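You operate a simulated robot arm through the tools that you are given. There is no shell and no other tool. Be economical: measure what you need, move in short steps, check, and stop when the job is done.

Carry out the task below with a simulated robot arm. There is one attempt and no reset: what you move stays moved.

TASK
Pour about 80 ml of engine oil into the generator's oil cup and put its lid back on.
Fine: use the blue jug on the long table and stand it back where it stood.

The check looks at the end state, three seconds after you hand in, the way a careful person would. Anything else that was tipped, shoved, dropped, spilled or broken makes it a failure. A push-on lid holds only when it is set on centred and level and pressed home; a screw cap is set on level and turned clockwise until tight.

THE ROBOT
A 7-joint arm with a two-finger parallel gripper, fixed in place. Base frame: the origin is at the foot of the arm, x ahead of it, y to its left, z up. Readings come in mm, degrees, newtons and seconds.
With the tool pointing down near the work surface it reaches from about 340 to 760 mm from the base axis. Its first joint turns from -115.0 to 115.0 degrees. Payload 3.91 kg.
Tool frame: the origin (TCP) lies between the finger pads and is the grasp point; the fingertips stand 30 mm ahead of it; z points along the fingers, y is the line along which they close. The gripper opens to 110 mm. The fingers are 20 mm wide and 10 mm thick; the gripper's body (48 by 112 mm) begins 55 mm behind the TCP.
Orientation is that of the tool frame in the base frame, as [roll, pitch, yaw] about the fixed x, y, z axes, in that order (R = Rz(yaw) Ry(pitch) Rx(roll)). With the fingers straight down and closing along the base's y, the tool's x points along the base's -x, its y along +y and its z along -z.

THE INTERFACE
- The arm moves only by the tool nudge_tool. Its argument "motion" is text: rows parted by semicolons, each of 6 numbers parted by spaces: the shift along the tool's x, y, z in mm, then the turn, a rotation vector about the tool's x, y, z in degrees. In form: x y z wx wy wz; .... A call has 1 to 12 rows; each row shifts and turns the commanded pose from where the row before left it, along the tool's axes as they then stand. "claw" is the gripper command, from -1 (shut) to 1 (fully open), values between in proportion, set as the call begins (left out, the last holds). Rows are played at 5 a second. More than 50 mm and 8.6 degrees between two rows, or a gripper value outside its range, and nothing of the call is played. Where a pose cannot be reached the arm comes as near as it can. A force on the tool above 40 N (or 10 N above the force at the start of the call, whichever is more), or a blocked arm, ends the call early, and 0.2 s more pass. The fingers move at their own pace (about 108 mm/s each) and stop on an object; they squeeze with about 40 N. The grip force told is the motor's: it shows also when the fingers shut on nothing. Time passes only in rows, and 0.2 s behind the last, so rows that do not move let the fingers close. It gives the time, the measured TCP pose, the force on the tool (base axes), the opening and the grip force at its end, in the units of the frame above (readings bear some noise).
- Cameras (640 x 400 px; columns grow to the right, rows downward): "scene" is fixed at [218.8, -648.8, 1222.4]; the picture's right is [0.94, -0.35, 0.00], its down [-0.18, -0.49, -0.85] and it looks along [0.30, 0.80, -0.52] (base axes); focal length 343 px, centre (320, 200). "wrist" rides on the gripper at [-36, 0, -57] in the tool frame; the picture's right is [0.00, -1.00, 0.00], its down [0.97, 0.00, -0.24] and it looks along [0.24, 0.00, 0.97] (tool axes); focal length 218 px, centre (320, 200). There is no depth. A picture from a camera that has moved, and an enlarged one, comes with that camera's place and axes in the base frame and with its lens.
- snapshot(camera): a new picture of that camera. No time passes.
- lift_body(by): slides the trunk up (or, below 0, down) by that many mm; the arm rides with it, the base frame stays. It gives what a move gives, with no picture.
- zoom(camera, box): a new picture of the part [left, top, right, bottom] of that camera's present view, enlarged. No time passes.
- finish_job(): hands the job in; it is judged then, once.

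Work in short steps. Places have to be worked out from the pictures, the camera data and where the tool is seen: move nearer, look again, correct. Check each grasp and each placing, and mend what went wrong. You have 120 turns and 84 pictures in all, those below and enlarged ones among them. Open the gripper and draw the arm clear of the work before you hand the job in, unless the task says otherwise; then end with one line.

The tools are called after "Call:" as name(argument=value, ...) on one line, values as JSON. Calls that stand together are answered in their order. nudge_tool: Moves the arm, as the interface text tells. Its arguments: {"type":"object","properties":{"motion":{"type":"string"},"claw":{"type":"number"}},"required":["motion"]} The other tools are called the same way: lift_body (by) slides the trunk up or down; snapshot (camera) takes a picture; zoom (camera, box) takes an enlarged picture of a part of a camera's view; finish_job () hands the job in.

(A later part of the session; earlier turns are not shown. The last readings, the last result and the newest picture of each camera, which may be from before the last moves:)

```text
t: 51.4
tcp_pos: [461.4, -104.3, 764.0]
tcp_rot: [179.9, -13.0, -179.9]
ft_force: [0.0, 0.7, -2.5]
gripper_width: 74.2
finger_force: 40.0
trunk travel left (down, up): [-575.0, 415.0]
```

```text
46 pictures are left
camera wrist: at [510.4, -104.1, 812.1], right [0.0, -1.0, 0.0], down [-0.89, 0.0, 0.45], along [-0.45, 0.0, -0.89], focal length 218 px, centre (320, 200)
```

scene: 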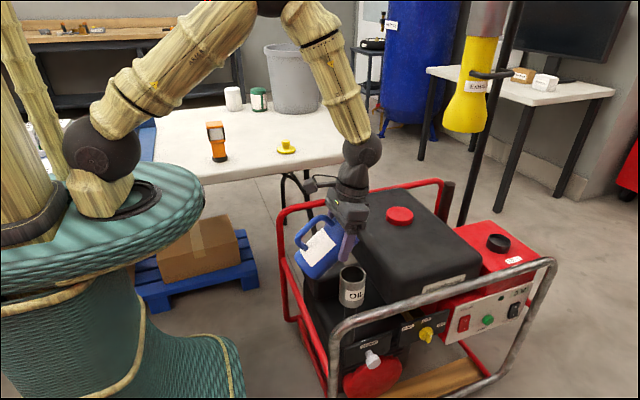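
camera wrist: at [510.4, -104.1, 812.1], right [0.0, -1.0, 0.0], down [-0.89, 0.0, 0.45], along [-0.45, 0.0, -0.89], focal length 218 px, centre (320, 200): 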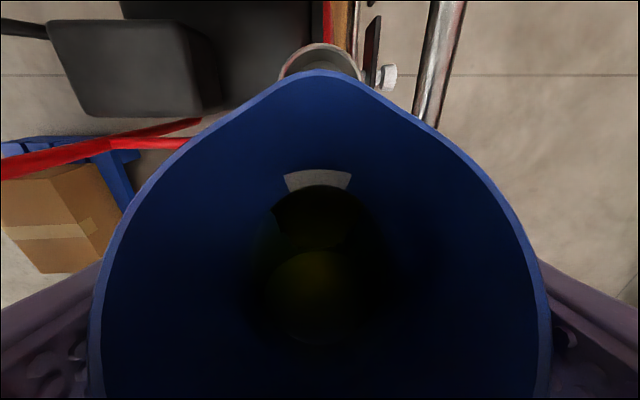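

The spout lines up with the cup in y. I descend to z≈712 so the lip will hang about 25–30 mm above the cup rim.

Call:
nudge_tool(motion="-3 0 17 0 0 0;-3 0 17 0 0 0;-3 0 17 0 0 0;0 0 0 0 5 0;0 0 0 0 0 0")

Call:
zoom(camera="scene", box=[285, 190, 405, 320])

Call:
snapshot(camera="wrist")

```text
t: 52.6
tcp_pos: [459.2, -105.0, 711.9]
tcp_rot: [179.9, -18.1, -180.0]
ft_force: [0.2, 0.0, -2.3]
gripper_width: 74.2
finger_force: 39.9
trunk travel left (down, up): [-575.0, 415.0]
```

```text
3.08 times, centred on (345, 255) of scene
camera zoom: at [218.8, -648.8, 1222.4], right [0.94, -0.35, 0.0], down [-0.18, -0.49, -0.85], along [0.3, 0.8, -0.52], focal length 1055 px, centre (243, 31)
```

zoom: 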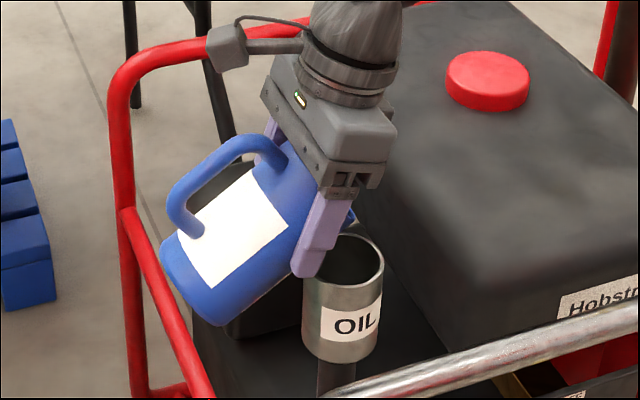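

```text
44 pictures are left
camera wrist: at [511.5, -104.4, 756.1], right [0.0, -1.0, 0.0], down [-0.85, 0.0, 0.53], along [-0.53, 0.0, -0.85], focal length 218 px, centre (320, 200)
```

wrist: 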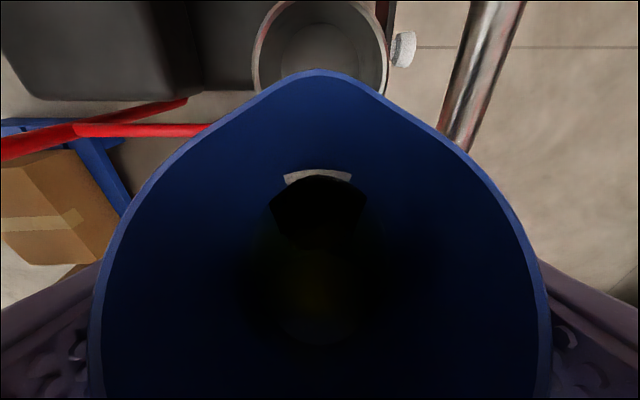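

The wrist camera sees past the spout into the still-empty cup. I tilt further in small steps to 61°.

Call:
nudge_tool(motion="0 0 0 0 3 0;0 0 0 0 0 0;0 0 0 0 3 0;0 0 0 0 0 0;0 0 0 0 0 0")

Call:
snapshot(camera="wrist")

```text
t: 53.8
tcp_pos: [458.7, -104.7, 714.1]
tcp_rot: [-179.9, -24.1, 180.0]
ft_force: [0.0, -0.8, -2.8]
gripper_width: 74.5
finger_force: 39.9
trunk travel left (down, up): [-575.0, 415.0]
```

```text
43 pictures are left
camera wrist: at [515.8, -104.4, 750.7], right [0.0, -1.0, 0.0], down [-0.79, 0.0, 0.61], along [-0.61, 0.0, -0.79], focal length 218 px, centre (320, 200)
```

wrist: 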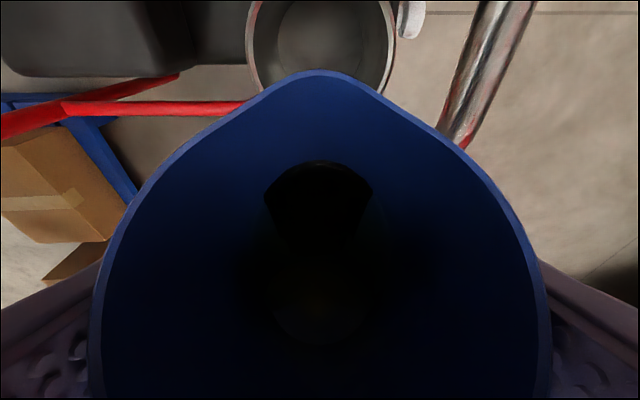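

No flow yet; the oil edge is creeping up the front wall. I tilt to 67° in steps.

Call:
nudge_tool(motion="0 0 0 0 3 0;0 0 0 0 0 0;0 0 0 0 0 0")

Call:
snapshot(camera="wrist")

Call:
nudge_tool(motion="0 0 0 0 3 0;0 0 0 0 0 0;0 0 0 0 0 0")

Call:
snapshot(camera="wrist")

```text
t: 54.6
tcp_pos: [459.5, -104.7, 712.6]
tcp_rot: [-180.0, -27.0, -180.0]
ft_force: [-0.2, -0.3, -1.9]
gripper_width: 74.2
finger_force: 40.3
trunk travel left (down, up): [-575.0, 415.0]
```

```text
42 pictures are left
camera wrist: at [517.9, -104.4, 747.7], right [0.0, -1.0, 0.0], down [-0.76, 0.0, 0.66], along [-0.66, 0.0, -0.76], focal length 218 px, centre (320, 200)
```

wrist: 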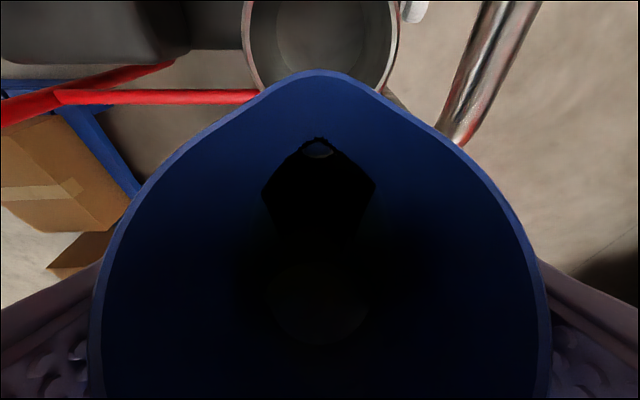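

```text
t: 55.4
tcp_pos: [458.4, -105.0, 713.7]
tcp_rot: [180.0, -30.0, 179.9]
ft_force: [-0.5, -0.2, -2.6]
gripper_width: 74.1
finger_force: 39.7
trunk travel left (down, up): [-575.0, 415.0]
```

```text
41 pictures are left
camera wrist: at [519.7, -104.5, 744.5], right [0.0, -1.0, 0.0], down [-0.72, 0.0, 0.69], along [-0.69, 0.0, -0.72], focal length 218 px, centre (320, 200)
```

wrist: 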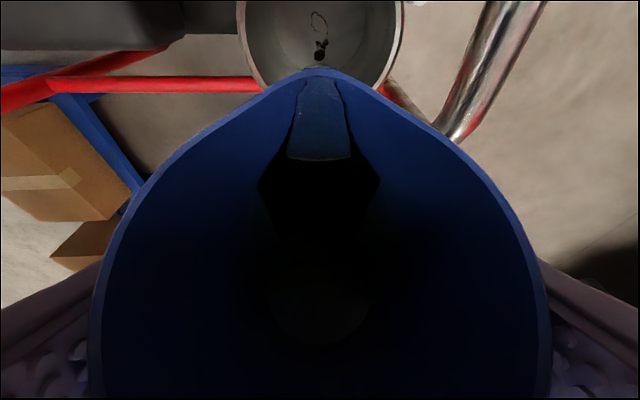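

Flow has begun at θ≈67° and falls inside the cup. I hold briefly to see how much comes at this angle.

Call:
nudge_tool(motion="0 0 0 0 0 0;0 0 0 0 0 0;0 0 0 0 0 0")

Call:
snapshot(camera="wrist")

Call:
zoom(camera="scene", box=[285, 190, 405, 320])

```text
t: 56.2
tcp_pos: [459.2, -104.7, 711.9]
tcp_rot: [-180.0, -29.9, -180.0]
ft_force: [0.6, -0.3, -3.6]
gripper_width: 74.5
finger_force: 39.9
trunk travel left (down, up): [-575.0, 415.0]
```

```text
40 pictures are left
camera wrist: at [519.7, -104.5, 744.5], right [0.0, -1.0, 0.0], down [-0.72, 0.0, 0.69], along [-0.69, 0.0, -0.72], focal length 218 px, centre (320, 200)
```

wrist: 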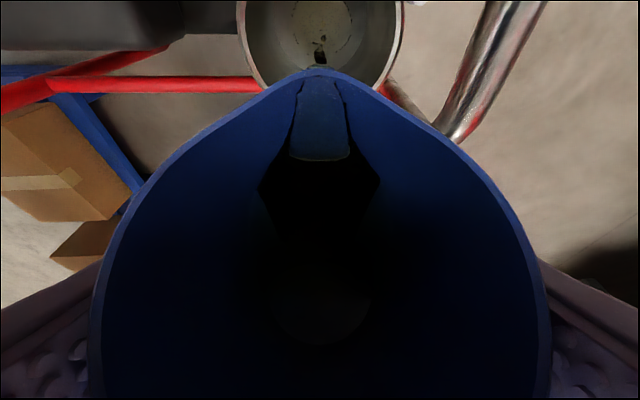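

```text
3.08 times, centred on (345, 255) of scene
camera zoom: at [218.8, -648.8, 1222.4], right [0.94, -0.35, 0.0], down [-0.18, -0.49, -0.85], along [0.3, 0.8, -0.52], focal length 1055 px, centre (243, 31)
```

zoom: 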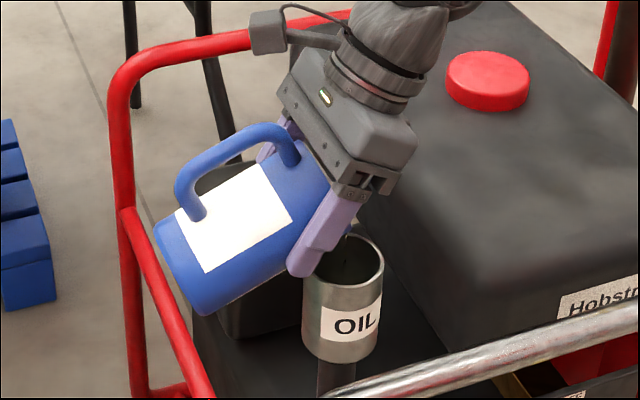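

Oil is collecting in the cup. I hold longer and look again.

Call:
nudge_tool(motion="0 0 0 0 0 0;0 0 0 0 0 0;0 0 0 0 0 0;0 0 0 0 0 0;0 0 0 0 0 0;0 0 0 0 0 0;0 0 0 0 0 0;0 0 0 0 0 0")

Call:
snapshot(camera="wrist")

```text
t: 58.0
tcp_pos: [460.1, -104.2, 712.6]
tcp_rot: [-180.0, -30.0, 180.0]
ft_force: [-0.3, -1.2, -2.4]
gripper_width: 74.2
finger_force: 40.0
trunk travel left (down, up): [-575.0, 415.0]
```

```text
38 pictures are left
camera wrist: at [519.7, -104.5, 744.5], right [0.0, -1.0, 0.0], down [-0.72, 0.0, 0.69], along [-0.69, 0.0, -0.72], focal length 218 px, centre (320, 200)
```

wrist: 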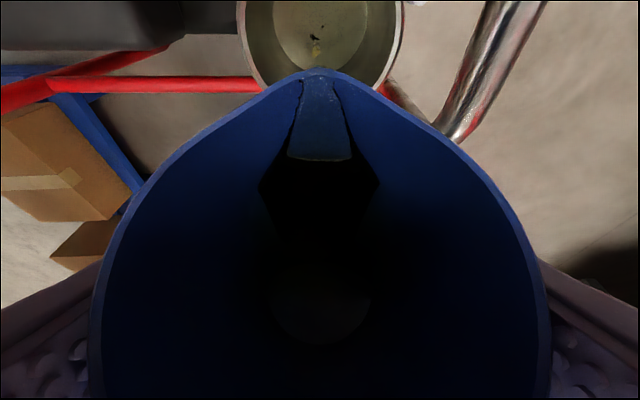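

I zoom into the cup to measure the oil level accurately.

Call:
zoom(camera="wrist", box=[230, 0, 410, 112])

Call:
zoom(camera="scene", box=[325, 255, 381, 310])

```text
3.56 times, centred on (320, 56) of wrist
camera zoom: at [519.7, -104.5, 744.5], right [0.0, -1.0, 0.0], down [-0.72, 0.0, 0.69], along [-0.69, 0.0, -0.72], focal length 776 px, centre (320, 712)
```

zoom: 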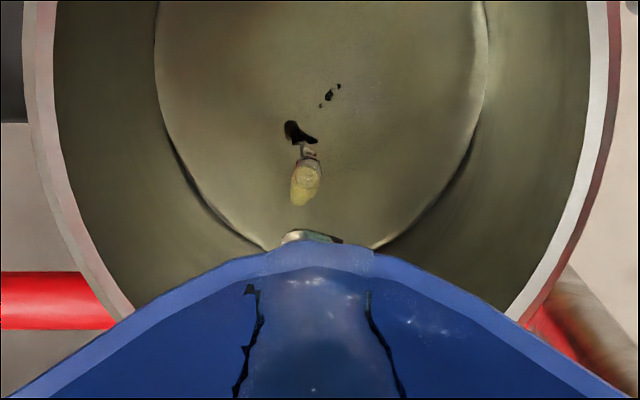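

```text
7.27 times, centred on (353, 282) of scene
camera zoom: at [218.8, -648.8, 1222.4], right [0.94, -0.35, 0.0], down [-0.18, -0.49, -0.85], along [0.3, 0.8, -0.52], focal length 2494 px, centre (80, -400)
```

zoom: 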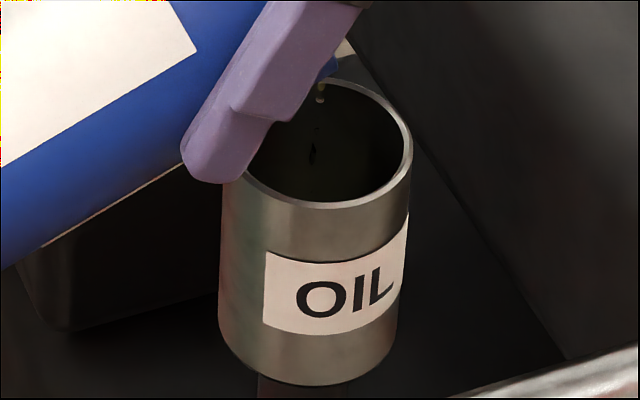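

The level is still only just above the cup floor (~574). I tilt to 69.5° and hold, then measure again.

Call:
nudge_tool(motion="0 0 0 0 2.5 0;0 0 0 0 0 0;0 0 0 0 0 0;0 0 0 0 0 0;0 0 0 0 0 0;0 0 0 0 0 0;0 0 0 0 0 0;0 0 0 0 0 0;0 0 0 0 0 0;0 0 0 0 0 0")

Call:
snapshot(camera="wrist")

```text
t: 60.2
tcp_pos: [460.0, -104.3, 713.0]
tcp_rot: [-180.0, -32.5, -180.0]
ft_force: [-0.6, 0.4, -2.3]
gripper_width: 74.0
finger_force: 39.9
trunk travel left (down, up): [-575.0, 415.0]
```

```text
35 pictures are left
camera wrist: at [521.1, -104.5, 742.0], right [0.0, -1.0, 0.0], down [-0.69, 0.0, 0.72], along [-0.72, 0.0, -0.69], focal length 218 px, centre (320, 200)
```

wrist: 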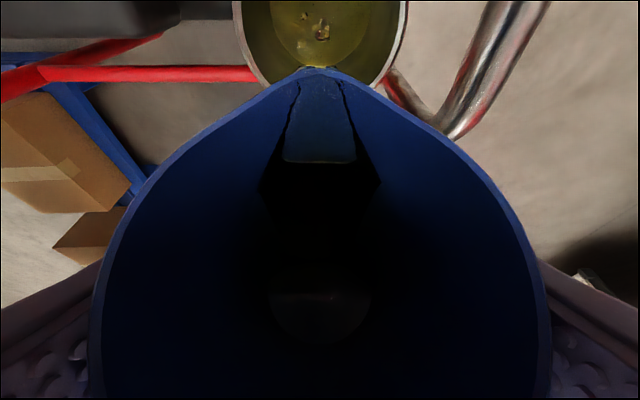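

The level has risen to about z 590 (~40 ml). I hold again to let the flow settle, then zoom.

Call:
nudge_tool(motion="0 0 0 0 0 0;0 0 0 0 0 0;0 0 0 0 0 0;0 0 0 0 0 0;0 0 0 0 0 0;0 0 0 0 0 0")

Call:
zoom(camera="wrist", box=[230, 0, 410, 112])

```text
t: 61.6
tcp_pos: [459.3, -104.5, 712.3]
tcp_rot: [-179.9, -32.5, -180.0]
ft_force: [0.0, 0.6, -1.8]
gripper_width: 74.2
finger_force: 40.2
trunk travel left (down, up): [-575.0, 415.0]
```

```text
3.56 times, centred on (320, 56) of wrist
camera zoom: at [521.1, -104.5, 742.0], right [0.0, -1.0, 0.0], down [-0.69, 0.0, 0.72], along [-0.72, 0.0, -0.69], focal length 776 px, centre (320, 712)
```

zoom: 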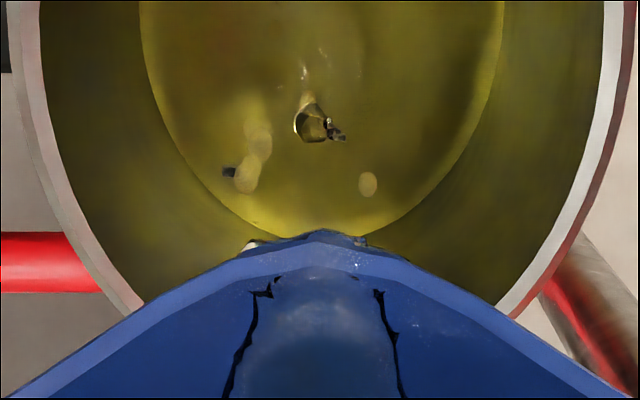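

By disc width the level is near z 583, so some 25–35 ml is in. I tilt to 72° and let it settle.

Call:
nudge_tool(motion="0 0 0 0 2.5 0;0 0 0 0 0 0;0 0 0 0 0 0;0 0 0 0 0 0;0 0 0 0 0 0;0 0 0 0 0 0;0 0 0 0 0 0;0 0 0 0 0 0;0 0 0 0 0 0;0 0 0 0 0 0;0 0 0 0 0 0;0 0 0 0 0 0")

Call:
nudge_tool(motion="0 0 0 0 0 0;0 0 0 0 0 0;0 0 0 0 0 0;0 0 0 0 0 0;0 0 0 0 0 0;0 0 0 0 0 0")

Call:
zoom(camera="wrist", box=[230, 0, 410, 112])

```text
t: 64.2
tcp_pos: [459.7, -105.3, 713.0]
tcp_rot: [180.0, -35.0, -180.0]
ft_force: [0.6, -0.6, -1.4]
gripper_width: 74.4
finger_force: 39.8
trunk travel left (down, up): [-575.0, 415.0]
```

```text
t: 65.6
tcp_pos: [459.7, -104.1, 711.4]
tcp_rot: [179.9, -35.0, -180.0]
ft_force: [0.1, 0.3, -2.2]
gripper_width: 74.5
finger_force: 40.2
trunk travel left (down, up): [-575.0, 415.0]
```

```text
3.56 times, centred on (320, 56) of wrist
camera zoom: at [522.2, -104.5, 739.2], right [0.0, -1.0, 0.0], down [-0.66, 0.0, 0.75], along [-0.75, 0.0, -0.66], focal length 776 px, centre (320, 712)
```

zoom: 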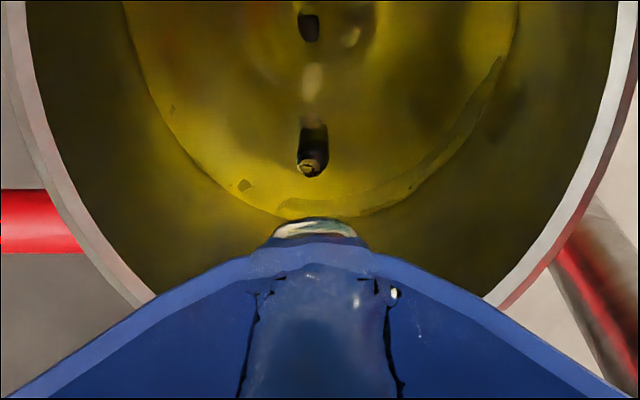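

The view from the wrist is getting cropped, so I check the oil surface against the cup wall with the scene camera.

Call:
zoom(camera="scene", box=[333, 260, 373, 285])

```text
16.00 times, centred on (353, 272) of scene
camera zoom: at [218.8, -648.8, 1222.4], right [0.94, -0.35, 0.0], down [-0.18, -0.49, -0.85], along [0.3, 0.8, -0.52], focal length 5487 px, centre (-208, -960)
```

zoom: 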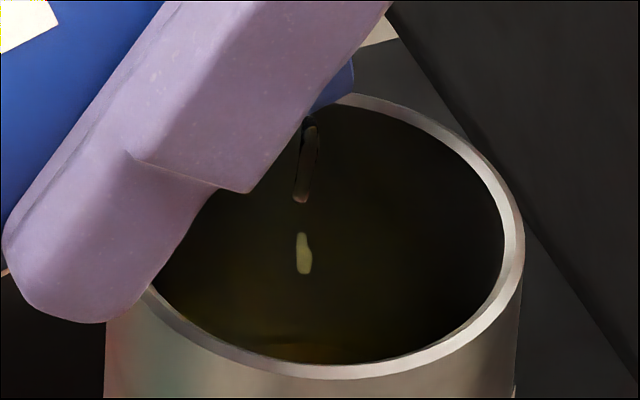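

Oil is still trickling and its surface sits ~51 mm below the rim. I take a batch of force readings to weigh what has left the jug while it drains at this angle.

Call:
nudge_tool(motion="0 0 0 0 0 0;0 0 0 0 0 0;0 0 0 0 0 0;0 0 0 0 0 0")

Call:
nudge_tool(motion="0 0 0 0 0 0")

Call:
nudge_tool(motion="0 0 0 0 0 0")

Call:
nudge_tool(motion="0 0 0 0 0 0")

Call:
nudge_tool(motion="0 0 0 0 0 0")

Call:
nudge_tool(motion="0 0 0 0 0 0")

Call:
nudge_tool(motion="0 0 0 0 0 0")

Call:
nudge_tool(motion="0 0 0 0 0 0")

Call:
nudge_tool(motion="0 0 0 0 0 0")

Call:
nudge_tool(motion="0 0 0 0 0 0")

Call:
nudge_tool(motion="0 0 0 0 0 0")

Call:
nudge_tool(motion="0 0 0 0 0 0")

Call:
nudge_tool(motion="0 0 0 0 0 0")

Call:
nudge_tool(motion="0 0 0 0 0 0")

Call:
nudge_tool(motion="0 0 0 0 0 0")

Call:
nudge_tool(motion="0 0 0 0 0 0")

Call:
zoom(camera="scene", box=[333, 260, 373, 285])

```text
t: 66.6
tcp_pos: [458.7, -104.9, 712.4]
tcp_rot: [-180.0, -35.0, 179.9]
ft_force: [-0.2, -0.6, -1.8]
gripper_width: 74.3
finger_force: 40.3
trunk travel left (down, up): [-575.0, 415.0]
```

```text
t: 67.0
tcp_pos: [458.8, -104.6, 712.9]
tcp_rot: [180.0, -35.0, -179.9]
ft_force: [-0.1, -1.0, -2.0]
gripper_width: 74.3
finger_force: 40.2
trunk travel left (down, up): [-575.0, 415.0]
```

```text
t: 67.4
tcp_pos: [457.9, -104.4, 713.0]
tcp_rot: [-179.9, -34.9, -180.0]
ft_force: [-0.2, 0.0, -1.6]
gripper_width: 74.2
finger_force: 40.0
trunk travel left (down, up): [-575.0, 415.0]
```

```text
t: 67.8
tcp_pos: [459.1, -105.1, 711.6]
tcp_rot: [-180.0, -35.0, 180.0]
ft_force: [-0.2, 0.5, -2.6]
gripper_width: 74.0
finger_force: 40.1
trunk travel left (down, up): [-575.0, 415.0]
```

```text
t: 68.2
tcp_pos: [459.2, -105.1, 710.5]
tcp_rot: [180.0, -35.0, -180.0]
ft_force: [0.3, 0.6, -2.0]
gripper_width: 74.0
finger_force: 39.8
trunk travel left (down, up): [-575.0, 415.0]
```

```text
t: 68.6
tcp_pos: [460.1, -104.8, 712.3]
tcp_rot: [-180.0, -35.0, 180.0]
ft_force: [0.2, 0.4, -2.4]
gripper_width: 74.3
finger_force: 40.5
trunk travel left (down, up): [-575.0, 415.0]
```

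```text
t: 69.0
tcp_pos: [459.1, -104.5, 711.8]
tcp_rot: [180.0, -35.0, -180.0]
ft_force: [-0.4, -0.8, -2.2]
gripper_width: 74.3
finger_force: 40.1
trunk travel left (down, up): [-575.0, 415.0]
```

```text
t: 69.4
tcp_pos: [458.3, -104.6, 712.6]
tcp_rot: [179.9, -34.8, 179.9]
ft_force: [0.3, -0.6, -1.9]
gripper_width: 74.3
finger_force: 40.5
trunk travel left (down, up): [-575.0, 415.0]
```

```text
t: 69.8
tcp_pos: [459.3, -104.8, 712.9]
tcp_rot: [180.0, -35.0, 180.0]
ft_force: [1.3, -0.2, -2.8]
gripper_width: 74.2
finger_force: 40.2
trunk travel left (down, up): [-575.0, 415.0]
```

```text
t: 70.2
tcp_pos: [460.2, -104.6, 711.7]
tcp_rot: [-180.0, -35.0, 179.9]
ft_force: [-0.6, 0.0, -1.4]
gripper_width: 74.3
finger_force: 40.0
trunk travel left (down, up): [-575.0, 415.0]
```

```text
t: 70.6
tcp_pos: [459.5, -104.5, 711.4]
tcp_rot: [-179.9, -35.1, 179.9]
ft_force: [-0.4, -0.5, -1.3]
gripper_width: 74.2
finger_force: 40.0
trunk travel left (down, up): [-575.0, 415.0]
```

```text
t: 71.0
tcp_pos: [460.0, -105.3, 713.0]
tcp_rot: [180.0, -35.0, 179.9]
ft_force: [-0.3, 0.2, -2.5]
gripper_width: 74.1
finger_force: 40.2
trunk travel left (down, up): [-575.0, 415.0]
```

```text
t: 71.4
tcp_pos: [458.3, -105.1, 712.5]
tcp_rot: [180.0, -35.0, 180.0]
ft_force: [-0.9, -0.5, -2.2]
gripper_width: 74.6
finger_force: 39.5
trunk travel left (down, up): [-575.0, 415.0]
```

```text
t: 71.8
tcp_pos: [459.9, -105.2, 712.7]
tcp_rot: [-179.9, -35.0, -180.0]
ft_force: [0.2, -0.4, -1.6]
gripper_width: 74.1
finger_force: 40.4
trunk travel left (down, up): [-575.0, 415.0]
```

```text
t: 72.2
tcp_pos: [458.6, -103.5, 712.4]
tcp_rot: [180.0, -35.1, 179.8]
ft_force: [0.2, 0.0, -1.9]
gripper_width: 74.6
finger_force: 39.3
trunk travel left (down, up): [-575.0, 415.0]
```

```text
t: 72.6
tcp_pos: [459.0, -104.7, 712.8]
tcp_rot: [-180.0, -34.9, 180.0]
ft_force: [-0.6, 0.4, -0.9]
gripper_width: 74.0
finger_force: 40.5
trunk travel left (down, up): [-575.0, 415.0]
```

```text
16.00 times, centred on (353, 272) of scene
camera zoom: at [218.8, -648.8, 1222.4], right [0.94, -0.35, 0.0], down [-0.18, -0.49, -0.85], along [0.3, 0.8, -0.52], focal length 5487 px, centre (-208, -960)
```

zoom: 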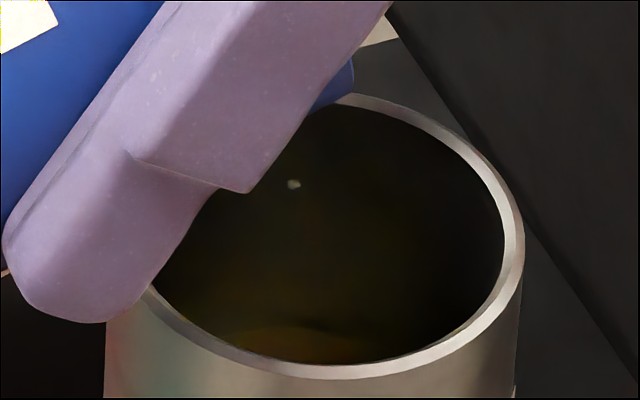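

Weight fell by ~0.55 N (~64 ml), which matches the geometry and the level rise. Another ~14 ml is needed, so I tilt 2° more and let it drain.

Call:
nudge_tool(motion="0 0 0 0 2 0;0 0 0 0 0 0;0 0 0 0 0 0;0 0 0 0 0 0;0 0 0 0 0 0;0 0 0 0 0 0;0 0 0 0 0 0;0 0 0 0 0 0;0 0 0 0 0 0;0 0 0 0 0 0;0 0 0 0 0 0;0 0 0 0 0 0")

Call:
nudge_tool(motion="0 0 0 0 0 0;0 0 0 0 0 0;0 0 0 0 0 0;0 0 0 0 0 0;0 0 0 0 0 0;0 0 0 0 0 0;0 0 0 0 0 0;0 0 0 0 0 0;0 0 0 0 0 0;0 0 0 0 0 0;0 0 0 0 0 0")

Call:
zoom(camera="scene", box=[333, 260, 373, 285])

Call:
zoom(camera="wrist", box=[230, 0, 410, 112])

```text
t: 75.2
tcp_pos: [459.4, -103.6, 713.7]
tcp_rot: [-179.9, -37.0, -180.0]
ft_force: [0.4, 0.2, -1.8]
gripper_width: 74.3
finger_force: 40.6
trunk travel left (down, up): [-575.0, 415.0]
```

```text
t: 77.6
tcp_pos: [458.9, -105.4, 713.2]
tcp_rot: [180.0, -37.0, 180.0]
ft_force: [-0.7, -0.2, -1.6]
gripper_width: 74.3
finger_force: 39.9
trunk travel left (down, up): [-575.0, 415.0]
```

```text
16.00 times, centred on (353, 272) of scene
camera zoom: at [218.8, -648.8, 1222.4], right [0.94, -0.35, 0.0], down [-0.18, -0.49, -0.85], along [0.3, 0.8, -0.52], focal length 5487 px, centre (-208, -960)
```

zoom: 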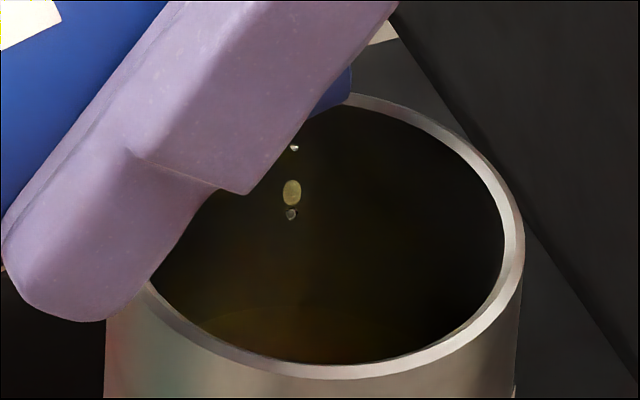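

```text
3.56 times, centred on (320, 56) of wrist
camera zoom: at [523.0, -104.6, 737.2], right [0.0, -1.0, 0.0], down [-0.63, 0.0, 0.78], along [-0.78, 0.0, -0.63], focal length 776 px, centre (320, 712)
```

zoom: 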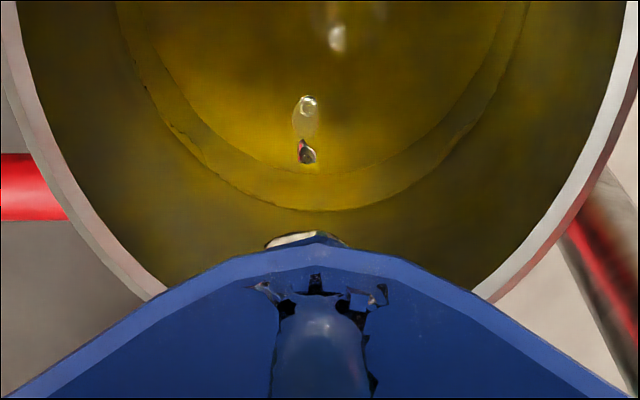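

The surface is now about 44 mm below the rim, giving an estimate of ~77 ml with drips left. I tilt back to 50° over the cup and wait for drips to stop, then weigh.

Call:
nudge_tool(motion="0 0 0 0 -6 0;0 0 0 0 -6 0;0 0 0 0 -6 0;0 0 0 0 -6 0;0 0 0 0 0 0;0 0 0 0 0 0;0 0 0 0 0 0;0 0 0 0 0 0;0 0 0 0 0 0;0 0 0 0 0 0")

Call:
nudge_tool(motion="0 0 0 0 0 0")

Call:
nudge_tool(motion="0 0 0 0 0 0")

Call:
nudge_tool(motion="0 0 0 0 0 0")

Call:
nudge_tool(motion="0 0 0 0 0 0")

Call:
nudge_tool(motion="0 0 0 0 0 0")

Call:
nudge_tool(motion="0 0 0 0 0 0")

Call:
nudge_tool(motion="0 0 0 0 0 0")

Call:
nudge_tool(motion="0 0 0 0 0 0")

Call:
nudge_tool(motion="0 0 0 0 0 0")

Call:
nudge_tool(motion="0 0 0 0 0 0")

Call:
nudge_tool(motion="0 0 0 0 0 0")

Call:
nudge_tool(motion="0 0 0 0 0 0")

Call:
nudge_tool(motion="0 0 0 0 0 0")

Call:
nudge_tool(motion="0 0 0 0 0 0")

Call:
nudge_tool(motion="0 0 0 0 0 0")

Call:
nudge_tool(motion="0 0 0 0 0 0")

Call:
snapshot(camera="wrist")

Call:
zoom(camera="scene", box=[333, 260, 373, 285])

```text
t: 79.8
tcp_pos: [458.9, -104.2, 713.3]
tcp_rot: [-179.9, -13.0, -180.0]
ft_force: [-0.4, 0.6, -2.0]
gripper_width: 74.3
finger_force: 40.1
trunk travel left (down, up): [-575.0, 415.0]
```

```text
t: 80.2
tcp_pos: [458.9, -105.2, 712.9]
tcp_rot: [179.9, -13.0, 180.0]
ft_force: [-1.0, 0.2, -1.8]
gripper_width: 74.2
finger_force: 40.2
trunk travel left (down, up): [-575.0, 415.0]
```

```text
t: 80.6
tcp_pos: [459.4, -104.3, 712.7]
tcp_rot: [179.9, -13.0, 179.9]
ft_force: [0.6, -0.4, -1.8]
gripper_width: 74.5
finger_force: 39.8
trunk travel left (down, up): [-575.0, 415.0]
```

```text
t: 81.0
tcp_pos: [458.5, -103.9, 712.6]
tcp_rot: [180.0, -13.1, 179.9]
ft_force: [-0.3, 0.2, -2.0]
gripper_width: 74.3
finger_force: 39.9
trunk travel left (down, up): [-575.0, 415.0]
```

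```text
t: 81.4
tcp_pos: [458.7, -104.0, 712.7]
tcp_rot: [-179.9, -13.0, -179.9]
ft_force: [-0.2, -0.6, -1.9]
gripper_width: 74.3
finger_force: 40.1
trunk travel left (down, up): [-575.0, 415.0]
```

```text
t: 81.8
tcp_pos: [459.2, -104.5, 713.0]
tcp_rot: [-179.9, -13.0, -179.9]
ft_force: [-0.7, 0.3, -1.4]
gripper_width: 74.1
finger_force: 40.3
trunk travel left (down, up): [-575.0, 415.0]
```

```text
t: 82.2
tcp_pos: [458.8, -104.8, 712.3]
tcp_rot: [-180.0, -13.0, 180.0]
ft_force: [-0.5, -0.1, -2.5]
gripper_width: 74.4
finger_force: 40.1
trunk travel left (down, up): [-575.0, 415.0]
```

```text
t: 82.6
tcp_pos: [459.7, -105.1, 712.7]
tcp_rot: [-180.0, -13.1, -180.0]
ft_force: [-0.2, -0.2, -1.8]
gripper_width: 74.3
finger_force: 40.5
trunk travel left (down, up): [-575.0, 415.0]
```

```text
t: 83.0
tcp_pos: [460.0, -104.8, 712.1]
tcp_rot: [-180.0, -13.0, 180.0]
ft_force: [0.7, 0.2, -1.9]
gripper_width: 74.4
finger_force: 39.9
trunk travel left (down, up): [-575.0, 415.0]
```

```text
t: 83.4
tcp_pos: [458.5, -104.4, 713.4]
tcp_rot: [179.9, -13.0, -179.9]
ft_force: [-0.5, -0.8, -1.3]
gripper_width: 74.0
finger_force: 40.3
trunk travel left (down, up): [-575.0, 415.0]
```

```text
t: 83.8
tcp_pos: [459.2, -104.9, 713.3]
tcp_rot: [-179.9, -13.0, -180.0]
ft_force: [0.1, -0.9, -2.4]
gripper_width: 74.1
finger_force: 40.0
trunk travel left (down, up): [-575.0, 415.0]
```

```text
t: 84.2
tcp_pos: [458.2, -104.8, 713.2]
tcp_rot: [180.0, -13.0, -179.9]
ft_force: [0.1, 1.4, -1.8]
gripper_width: 74.1
finger_force: 40.1
trunk travel left (down, up): [-575.0, 415.0]
```

```text
t: 84.6
tcp_pos: [458.6, -105.5, 712.9]
tcp_rot: [-180.0, -12.9, 179.9]
ft_force: [0.7, -0.5, -1.0]
gripper_width: 74.1
finger_force: 40.3
trunk travel left (down, up): [-575.0, 415.0]
```

```text
t: 85.0
tcp_pos: [458.6, -105.1, 712.5]
tcp_rot: [-179.9, -13.0, 180.0]
ft_force: [-0.2, 0.1, -2.2]
gripper_width: 74.1
finger_force: 39.7
trunk travel left (down, up): [-575.0, 415.0]
```

```text
t: 85.4
tcp_pos: [458.5, -105.6, 712.9]
tcp_rot: [-180.0, -13.0, -180.0]
ft_force: [0.0, -0.3, -2.3]
gripper_width: 74.1
finger_force: 39.9
trunk travel left (down, up): [-575.0, 415.0]
```

```text
t: 85.8
tcp_pos: [458.5, -106.2, 712.3]
tcp_rot: [180.0, -13.1, -180.0]
ft_force: [-0.8, -0.4, -1.5]
gripper_width: 74.2
finger_force: 39.7
trunk travel left (down, up): [-575.0, 415.0]
```

```text
t: 86.2
tcp_pos: [459.1, -104.7, 711.7]
tcp_rot: [-179.9, -13.0, -180.0]
ft_force: [0.7, -0.4, -2.0]
gripper_width: 74.1
finger_force: 40.0
trunk travel left (down, up): [-575.0, 415.0]
```

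```text
28 pictures are left
camera wrist: at [507.6, -104.6, 760.6], right [0.0, -1.0, 0.0], down [-0.89, 0.0, 0.45], along [-0.45, 0.0, -0.89], focal length 218 px, centre (320, 200)
```

wrist: 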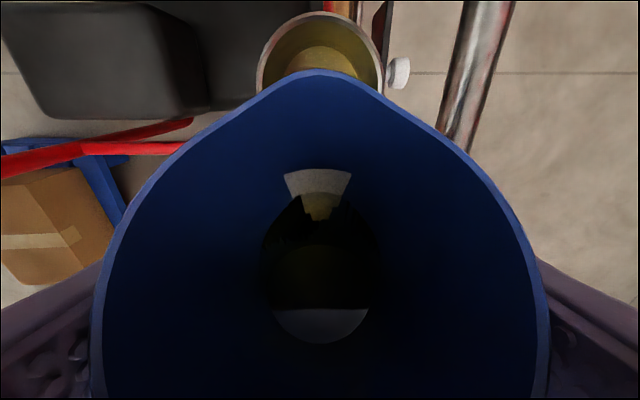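

```text
16.00 times, centred on (353, 272) of scene
camera zoom: at [218.8, -648.8, 1222.4], right [0.94, -0.35, 0.0], down [-0.18, -0.49, -0.85], along [0.3, 0.8, -0.52], focal length 5487 px, centre (-208, -960)
```

zoom: 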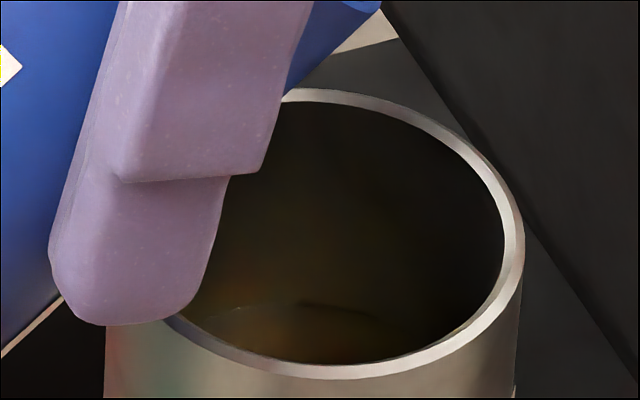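

Weight drop is now 0.62 N (~73 ml) and the cup level suggests ~78 ml, so the average is about 75. I add a small top-up by tilting briefly to 75°, then tilt back.

Call:
nudge_tool(motion="0 0 0 0 6 0;0 0 0 0 6 0;0 0 0 0 6 0;0 0 0 0 5 0;0 0 0 0 2 0;0 0 0 0 0 0;0 0 0 0 0 0;0 0 0 0 0 0;0 0 0 0 0 0;0 0 0 0 0 0;0 0 0 0 0 0;0 0 0 0 0 0")

Call:
nudge_tool(motion="0 0 0 0 0 0;0 0 0 0 0 0;0 0 0 0 0 0;0 0 0 0 0 0;0 0 0 0 0 0;0 0 0 0 0 0;0 0 0 0 0 0;0 0 0 0 0 0")

Call:
nudge_tool(motion="0 0 0 0 -6 0;0 0 0 0 -6 0;0 0 0 0 -6 0;0 0 0 0 -7 0;0 0 0 0 0 0;0 0 0 0 0 0;0 0 0 0 0 0;0 0 0 0 0 0;0 0 0 0 0 0;0 0 0 0 0 0;0 0 0 0 0 0;0 0 0 0 0 0")

Call:
zoom(camera="scene", box=[333, 260, 373, 285])

Call:
zoom(camera="wrist", box=[240, 0, 400, 100])

```text
t: 88.8
tcp_pos: [458.8, -103.8, 712.4]
tcp_rot: [180.0, -38.0, -179.9]
ft_force: [-0.2, 0.1, -1.2]
gripper_width: 74.1
finger_force: 39.8
trunk travel left (down, up): [-575.0, 415.0]
```

```text
t: 90.6
tcp_pos: [459.2, -104.5, 712.2]
tcp_rot: [-179.9, -38.0, 180.0]
ft_force: [-0.7, 0.7, -1.9]
gripper_width: 74.3
finger_force: 40.1
trunk travel left (down, up): [-575.0, 415.0]
```

```text
t: 93.2
tcp_pos: [459.6, -103.7, 713.4]
tcp_rot: [-180.0, -13.1, -180.0]
ft_force: [-0.3, 0.1, -1.3]
gripper_width: 74.3
finger_force: 40.2
trunk travel left (down, up): [-575.0, 415.0]
```

```text
16.00 times, centred on (353, 272) of scene
camera zoom: at [218.8, -648.8, 1222.4], right [0.94, -0.35, 0.0], down [-0.18, -0.49, -0.85], along [0.3, 0.8, -0.52], focal length 5487 px, centre (-208, -960)
```

zoom: 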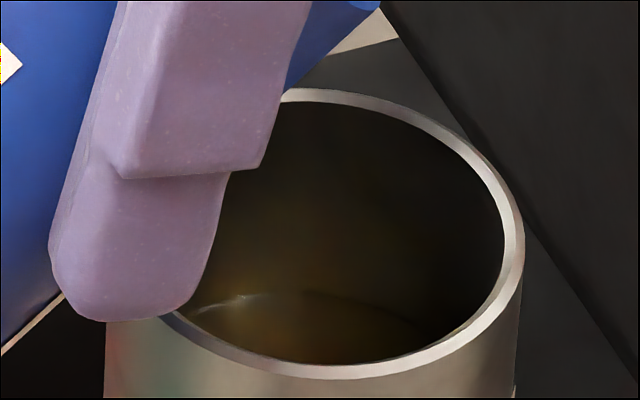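

```text
4.00 times, centred on (320, 50) of wrist
camera zoom: at [507.8, -104.1, 760.8], right [0.0, -1.0, 0.0], down [-0.89, 0.0, 0.45], along [-0.45, 0.0, -0.89], focal length 873 px, centre (320, 800)
```

zoom: 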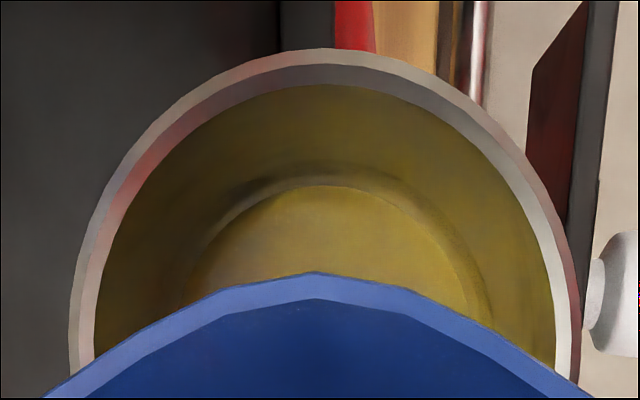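

The level rose another ~2 mm, so about 80 ml is in and nothing was spilled. I raise the jug and level it partly above the cup so any drop falls in it.

Call:
nudge_tool(motion="5 0 -20 0 0 0;5 0 -20 0 0 0;4 0 -20 0 0 0;0 0 0 0 -5 0;0 0 0 0 -5 0;0 0 0 0 -5 0;0 0 0 0 -5 0;0 0 0 0 0 0;0 0 0 0 0 0;0 0 0 0 0 0;0 0 0 0 0 0")

Call:
snapshot(camera="scene")

Call:
zoom(camera="scene", box=[285, 190, 405, 320])

```text
t: 95.6
tcp_pos: [459.1, -105.7, 773.9]
tcp_rot: [-180.0, 7.0, -179.9]
ft_force: [0.2, 0.0, -1.6]
gripper_width: 74.3
finger_force: 40.1
trunk travel left (down, up): [-575.0, 415.0]
```

```text
24 pictures are left
```

scene: 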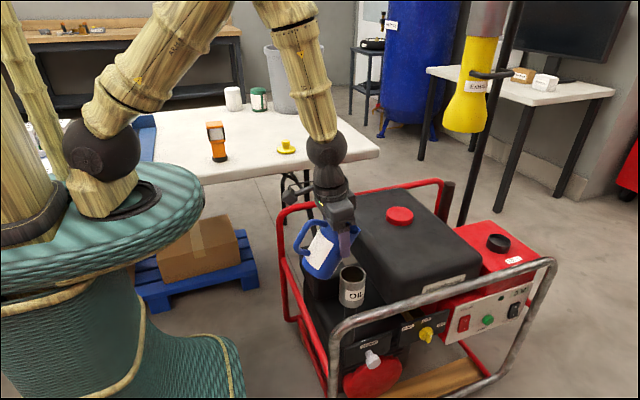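

```text
3.08 times, centred on (345, 255) of scene
camera zoom: at [218.8, -648.8, 1222.4], right [0.94, -0.35, 0.0], down [-0.18, -0.49, -0.85], along [0.3, 0.8, -0.52], focal length 1055 px, centre (243, 31)
```

zoom: 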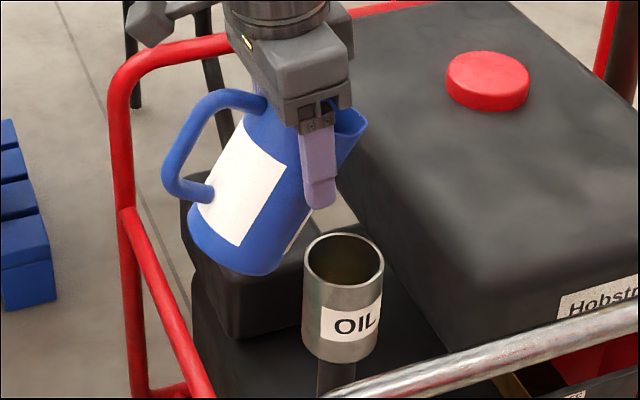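

All clean around the cup. I retrace the good path: up, then toward +y with the jug at 30° tilt.

Call:
nudge_tool(motion="-8 0 -26 0 0 0;-8 0 -26 0 0 0;-8 0 -26 0 0 0;-8 0 -26 0 0 0;0 20 0 0 0 0;0 35 0 0 0 0;0 35 0 0 0 0;0 35 0 0 0 0;0 35 0 0 0 0;0 35 0 0 0 0;0 35 0 0 0 0;0 35 -15 0 0 0")

Call:
nudge_tool(motion="0 20 -25 0 0 0;4 25 -25 0 0 0;4 20 -25 0 0 0;0 0 0 0 -5 0;0 0 0 0 -5 0;0 0 0 0 -5 0;0 0 0 0 -5 0;0 0 0 0 -5 0;0 0 0 0 -5 0;0 0 0 0 0 0")

```text
t: 98.2
tcp_pos: [475.2, 160.6, 896.0]
tcp_rot: [-179.9, 7.0, -180.0]
ft_force: [0.6, -0.6, -0.9]
gripper_width: 74.2
finger_force: 39.9
trunk travel left (down, up): [-575.0, 415.0]
```

```text
t: 100.4
tcp_pos: [460.3, 224.7, 970.2]
tcp_rot: [180.0, 36.9, -180.0]
ft_force: [0.6, -0.4, -2.2]
gripper_width: 74.3
finger_force: 40.0
trunk travel left (down, up): [-575.0, 415.0]
```

Upright again at (460,225,970), no limit problems. I carry the jug above its spot, aiming for TCP (288.5,600.3), which undoes the 6 mm shift.

Call:
nudge_tool(motion="-12 0 -16 0 0 0;6 18 -5.5 0 0 0;12.5 34 -9.5 0 0 0;12.5 34 -9.5 0 0 0;12.5 34 -9.5 0 0 0;12.5 34 -9.5 0 0 0;12.5 34 -9.5 0 0 0;12.5 34 -9.5 0 0 0;12.5 34 -9.5 0 0 0;12.5 34 -9.5 0 0 0;12.5 34 -9.5 0 0 0;12.5 34 -9.5 0 0 0")

Call:
nudge_tool(motion="6 17.6 -5 0 0 0;0 0 0 0 0 0;0 0 0 0 0 0")

Call:
nudge_tool(motion="0 0 0 0 0 0")

Call:
nudge_tool(motion="0 0 0 0 0 0")

Call:
snapshot(camera="scene")

```text
t: 103.0
tcp_pos: [293.0, 585.6, 991.2]
tcp_rot: [-179.9, 37.0, -179.9]
ft_force: [0.3, 0.9, -1.6]
gripper_width: 74.2
finger_force: 39.8
trunk travel left (down, up): [-575.0, 415.0]
```

```text
t: 103.8
tcp_pos: [284.5, 601.9, 991.7]
tcp_rot: [-179.9, 37.1, -180.0]
ft_force: [0.7, 0.0, -1.0]
gripper_width: 74.1
finger_force: 39.8
trunk travel left (down, up): [-575.0, 415.0]
```

```text
t: 104.2
tcp_pos: [286.4, 602.5, 991.4]
tcp_rot: [-180.0, 37.0, 180.0]
ft_force: [0.1, 0.3, -1.6]
gripper_width: 74.5
finger_force: 39.8
trunk travel left (down, up): [-575.0, 415.0]
```

```text
t: 104.6
tcp_pos: [285.2, 602.7, 991.6]
tcp_rot: [180.0, 36.9, -179.9]
ft_force: [-0.1, -0.2, -2.0]
gripper_width: 74.3
finger_force: 39.8
trunk travel left (down, up): [-575.0, 415.0]
```

```text
22 pictures are left
```

scene: 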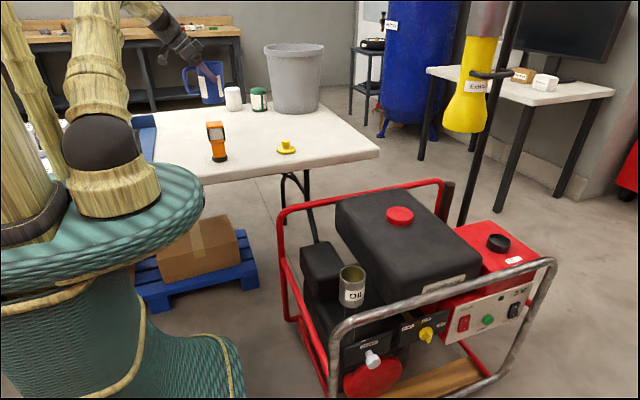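

I correct by (+3,-2) mm and descend to about 12 mm above the table, then check.

Call:
nudge_tool(motion="16.5 -0.4 22.9 0 0 0;16.5 -0.4 22.9 0 0 0;16.5 -0.4 22.9 0 0 0;16.5 -0.4 22.9 0 0 0;16.5 -0.4 22.9 0 0 0;0 0 0 0 0 0;0 0 0 0 0 0")

Call:
nudge_tool(motion="0 0 0 0 0 0")

Call:
nudge_tool(motion="0 0 0 0 0 0")

Call:
zoom(camera="scene", box=[180, 70, 300, 170])

```text
t: 106.2
tcp_pos: [288.7, 598.4, 849.0]
tcp_rot: [179.9, 37.0, 179.9]
ft_force: [-0.9, -0.2, -2.0]
gripper_width: 74.3
finger_force: 40.1
trunk travel left (down, up): [-575.0, 415.0]
```

```text
t: 106.6
tcp_pos: [288.8, 598.4, 850.8]
tcp_rot: [-179.9, 37.1, -180.0]
ft_force: [0.5, -0.7, -1.1]
gripper_width: 74.3
finger_force: 40.1
trunk travel left (down, up): [-575.0, 415.0]
```

```text
t: 107.0
tcp_pos: [288.4, 598.1, 849.3]
tcp_rot: [-179.9, 37.0, 180.0]
ft_force: [0.3, 0.1, -3.0]
gripper_width: 74.3
finger_force: 39.9
trunk travel left (down, up): [-575.0, 415.0]
```

```text
4.00 times, centred on (240, 120) of scene
camera zoom: at [218.8, -648.8, 1222.4], right [0.94, -0.35, 0.0], down [-0.18, -0.49, -0.85], along [0.3, 0.8, -0.52], focal length 1372 px, centre (640, 520)
```

zoom: 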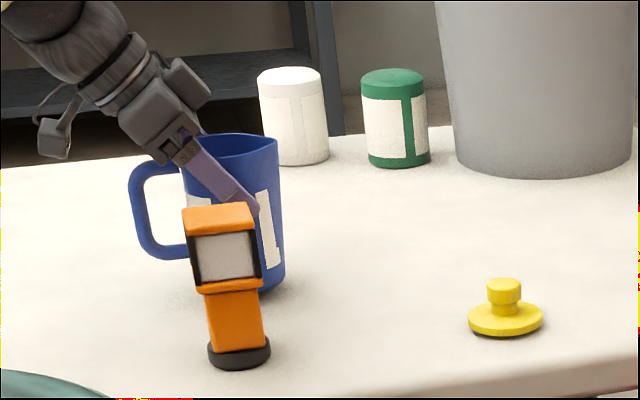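

x matches the original picture; I add 1.7 mm in y and lower to contact.

Call:
nudge_tool(motion="3 1.7 4 0 0 0;2.4 0 3.2 0 0 0;0.6 0 0.8 0 0 0;0 0 0 0 0 0")

Call:
nudge_tool(motion="0.6 0 0.8 0 0 0;0.6 0 0.8 0 0 0;0 0 0 0 0 0")

```text
t: 108.0
tcp_pos: [290.0, 601.2, 840.0]
tcp_rot: [180.0, 37.0, -180.0]
ft_force: [0.0, -0.2, -1.4]
gripper_width: 74.2
finger_force: 40.3
trunk travel left (down, up): [-575.0, 415.0]
```

```text
t: 108.8
tcp_pos: [288.9, 601.4, 838.5]
tcp_rot: [-180.0, 37.1, -180.0]
ft_force: [-1.0, 0.5, -1.9]
gripper_width: 74.3
finger_force: 40.6
trunk travel left (down, up): [-575.0, 415.0]
```

No contact yet; I lower by another millimetre or so.

Call:
nudge_tool(motion="0.6 0 0.8 0 0 0;0 0 0 0 0 0")

Call:
nudge_tool(motion="0.6 0 0.8 0 0 0;0 0 0 0 0 0")

```text
t: 109.4
tcp_pos: [289.2, 600.9, 838.8]
tcp_rot: [-180.0, 37.0, 179.8]
ft_force: [-0.1, 0.6, -0.9]
gripper_width: 74.3
finger_force: 40.4
trunk travel left (down, up): [-575.0, 415.0]
```

```text
t: 110.0
tcp_pos: [289.0, 601.5, 837.5]
tcp_rot: [179.9, 37.1, 179.9]
ft_force: [-1.2, -1.3, 6.3]
gripper_width: 74.4
finger_force: 40.6
trunk travel left (down, up): [-575.0, 415.0]
```

Contact is felt (6 N up), so the jug stands. I open, then back straight out along the approach.

Call:
nudge_tool(motion="0 0 0 0 0 0;0 0 0 0 0 0;0 0 0 0 0 0", claw=1)

Call:
nudge_tool(motion="-3 0 -10 0 0 0;-3 0 -20 0 0 0;-3 0 -30 0 0 0;0 0 -40 0 0 0;0 0 -40 0 0 0;0 0 0 0 0 0")

Call:
zoom(camera="scene", box=[180, 70, 300, 170])

Call:
snapshot(camera="wrist")

```text
t: 110.8
tcp_pos: [287.8, 601.1, 836.6]
tcp_rot: [179.9, 37.0, 179.9]
ft_force: [0.2, -0.1, -0.2]
gripper_width: 109.7
finger_force: 0.1
trunk travel left (down, up): [-575.0, 415.0]
```

```text
t: 112.2
tcp_pos: [213.5, 599.6, 953.8]
tcp_rot: [180.0, 37.1, 179.9]
ft_force: [-0.8, 0.4, 0.8]
gripper_width: 110.2
finger_force: 0.1
trunk travel left (down, up): [-575.0, 415.0]
```

```text
4.00 times, centred on (240, 120) of scene
camera zoom: at [218.8, -648.8, 1222.4], right [0.94, -0.35, 0.0], down [-0.18, -0.49, -0.85], along [0.3, 0.8, -0.52], focal length 1372 px, centre (640, 520)
```

zoom: 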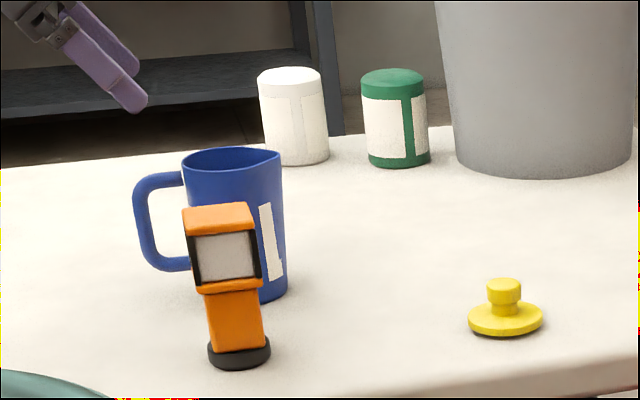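

```text
19 pictures are left
camera wrist: at [208.2, 600.3, 1021.9], right [0.0, -1.0, 0.0], down [-0.92, 0.0, -0.39], along [0.39, 0.0, -0.92], focal length 218 px, centre (320, 200)
```

wrist: 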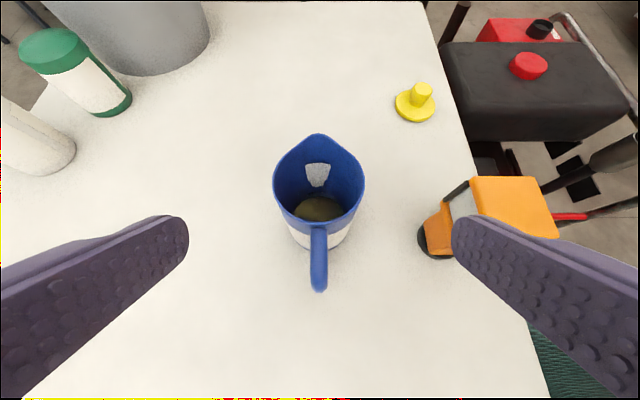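

The jug is back within ~2 mm of its original place, upright. I turn the tool to point straight down and move over the lid.

Call:
nudge_tool(motion="0 0 0 0 7.4 0;0 0 0 0 7.4 0;0 0 0 0 7.4 0;0 0 0 0 7.4 0;0 0 0 0 7.4 0;-35.6 -19.8 -3 0 0 0;-35.6 -19.8 -3 0 0 0;-35.6 -19.8 -3 0 0 0;-35.6 -19.8 -3 0 0 0;-35.6 -19.8 -3 0 0 0;-35.6 -19.8 -3 0 0 0;-35.6 -19.8 -3 0 0 0")

Call:
nudge_tool(motion="-35.6 -19.8 20 0 0 0;0 0 40 0 0 0;0 0 40 0 0 0;0 0 0 0 0 0", claw=0.27)

Call:
snapshot(camera="wrist")

```text
t: 114.8
tcp_pos: [465.0, 461.9, 974.8]
tcp_rot: [180.0, -0.2, 179.8]
ft_force: [1.4, 0.6, -0.9]
gripper_width: 110.1
finger_force: 0.1
trunk travel left (down, up): [-575.0, 415.0]
```

```text
t: 115.8
tcp_pos: [496.7, 445.6, 875.8]
tcp_rot: [180.0, -0.1, -180.0]
ft_force: [-0.1, -0.4, 0.6]
gripper_width: 69.8
finger_force: 0.1
trunk travel left (down, up): [-575.0, 415.0]
```

```text
18 pictures are left
camera wrist: at [533.8, 444.6, 932.3], right [0.0, -1.0, 0.0], down [-0.97, 0.0, 0.24], along [-0.24, 0.0, -0.97], focal length 218 px, centre (320, 200)
```

wrist: 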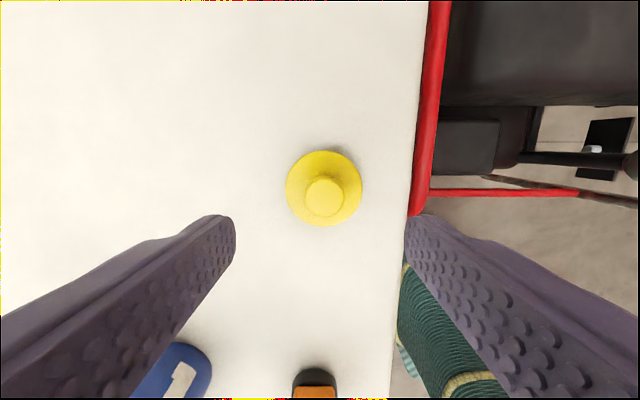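

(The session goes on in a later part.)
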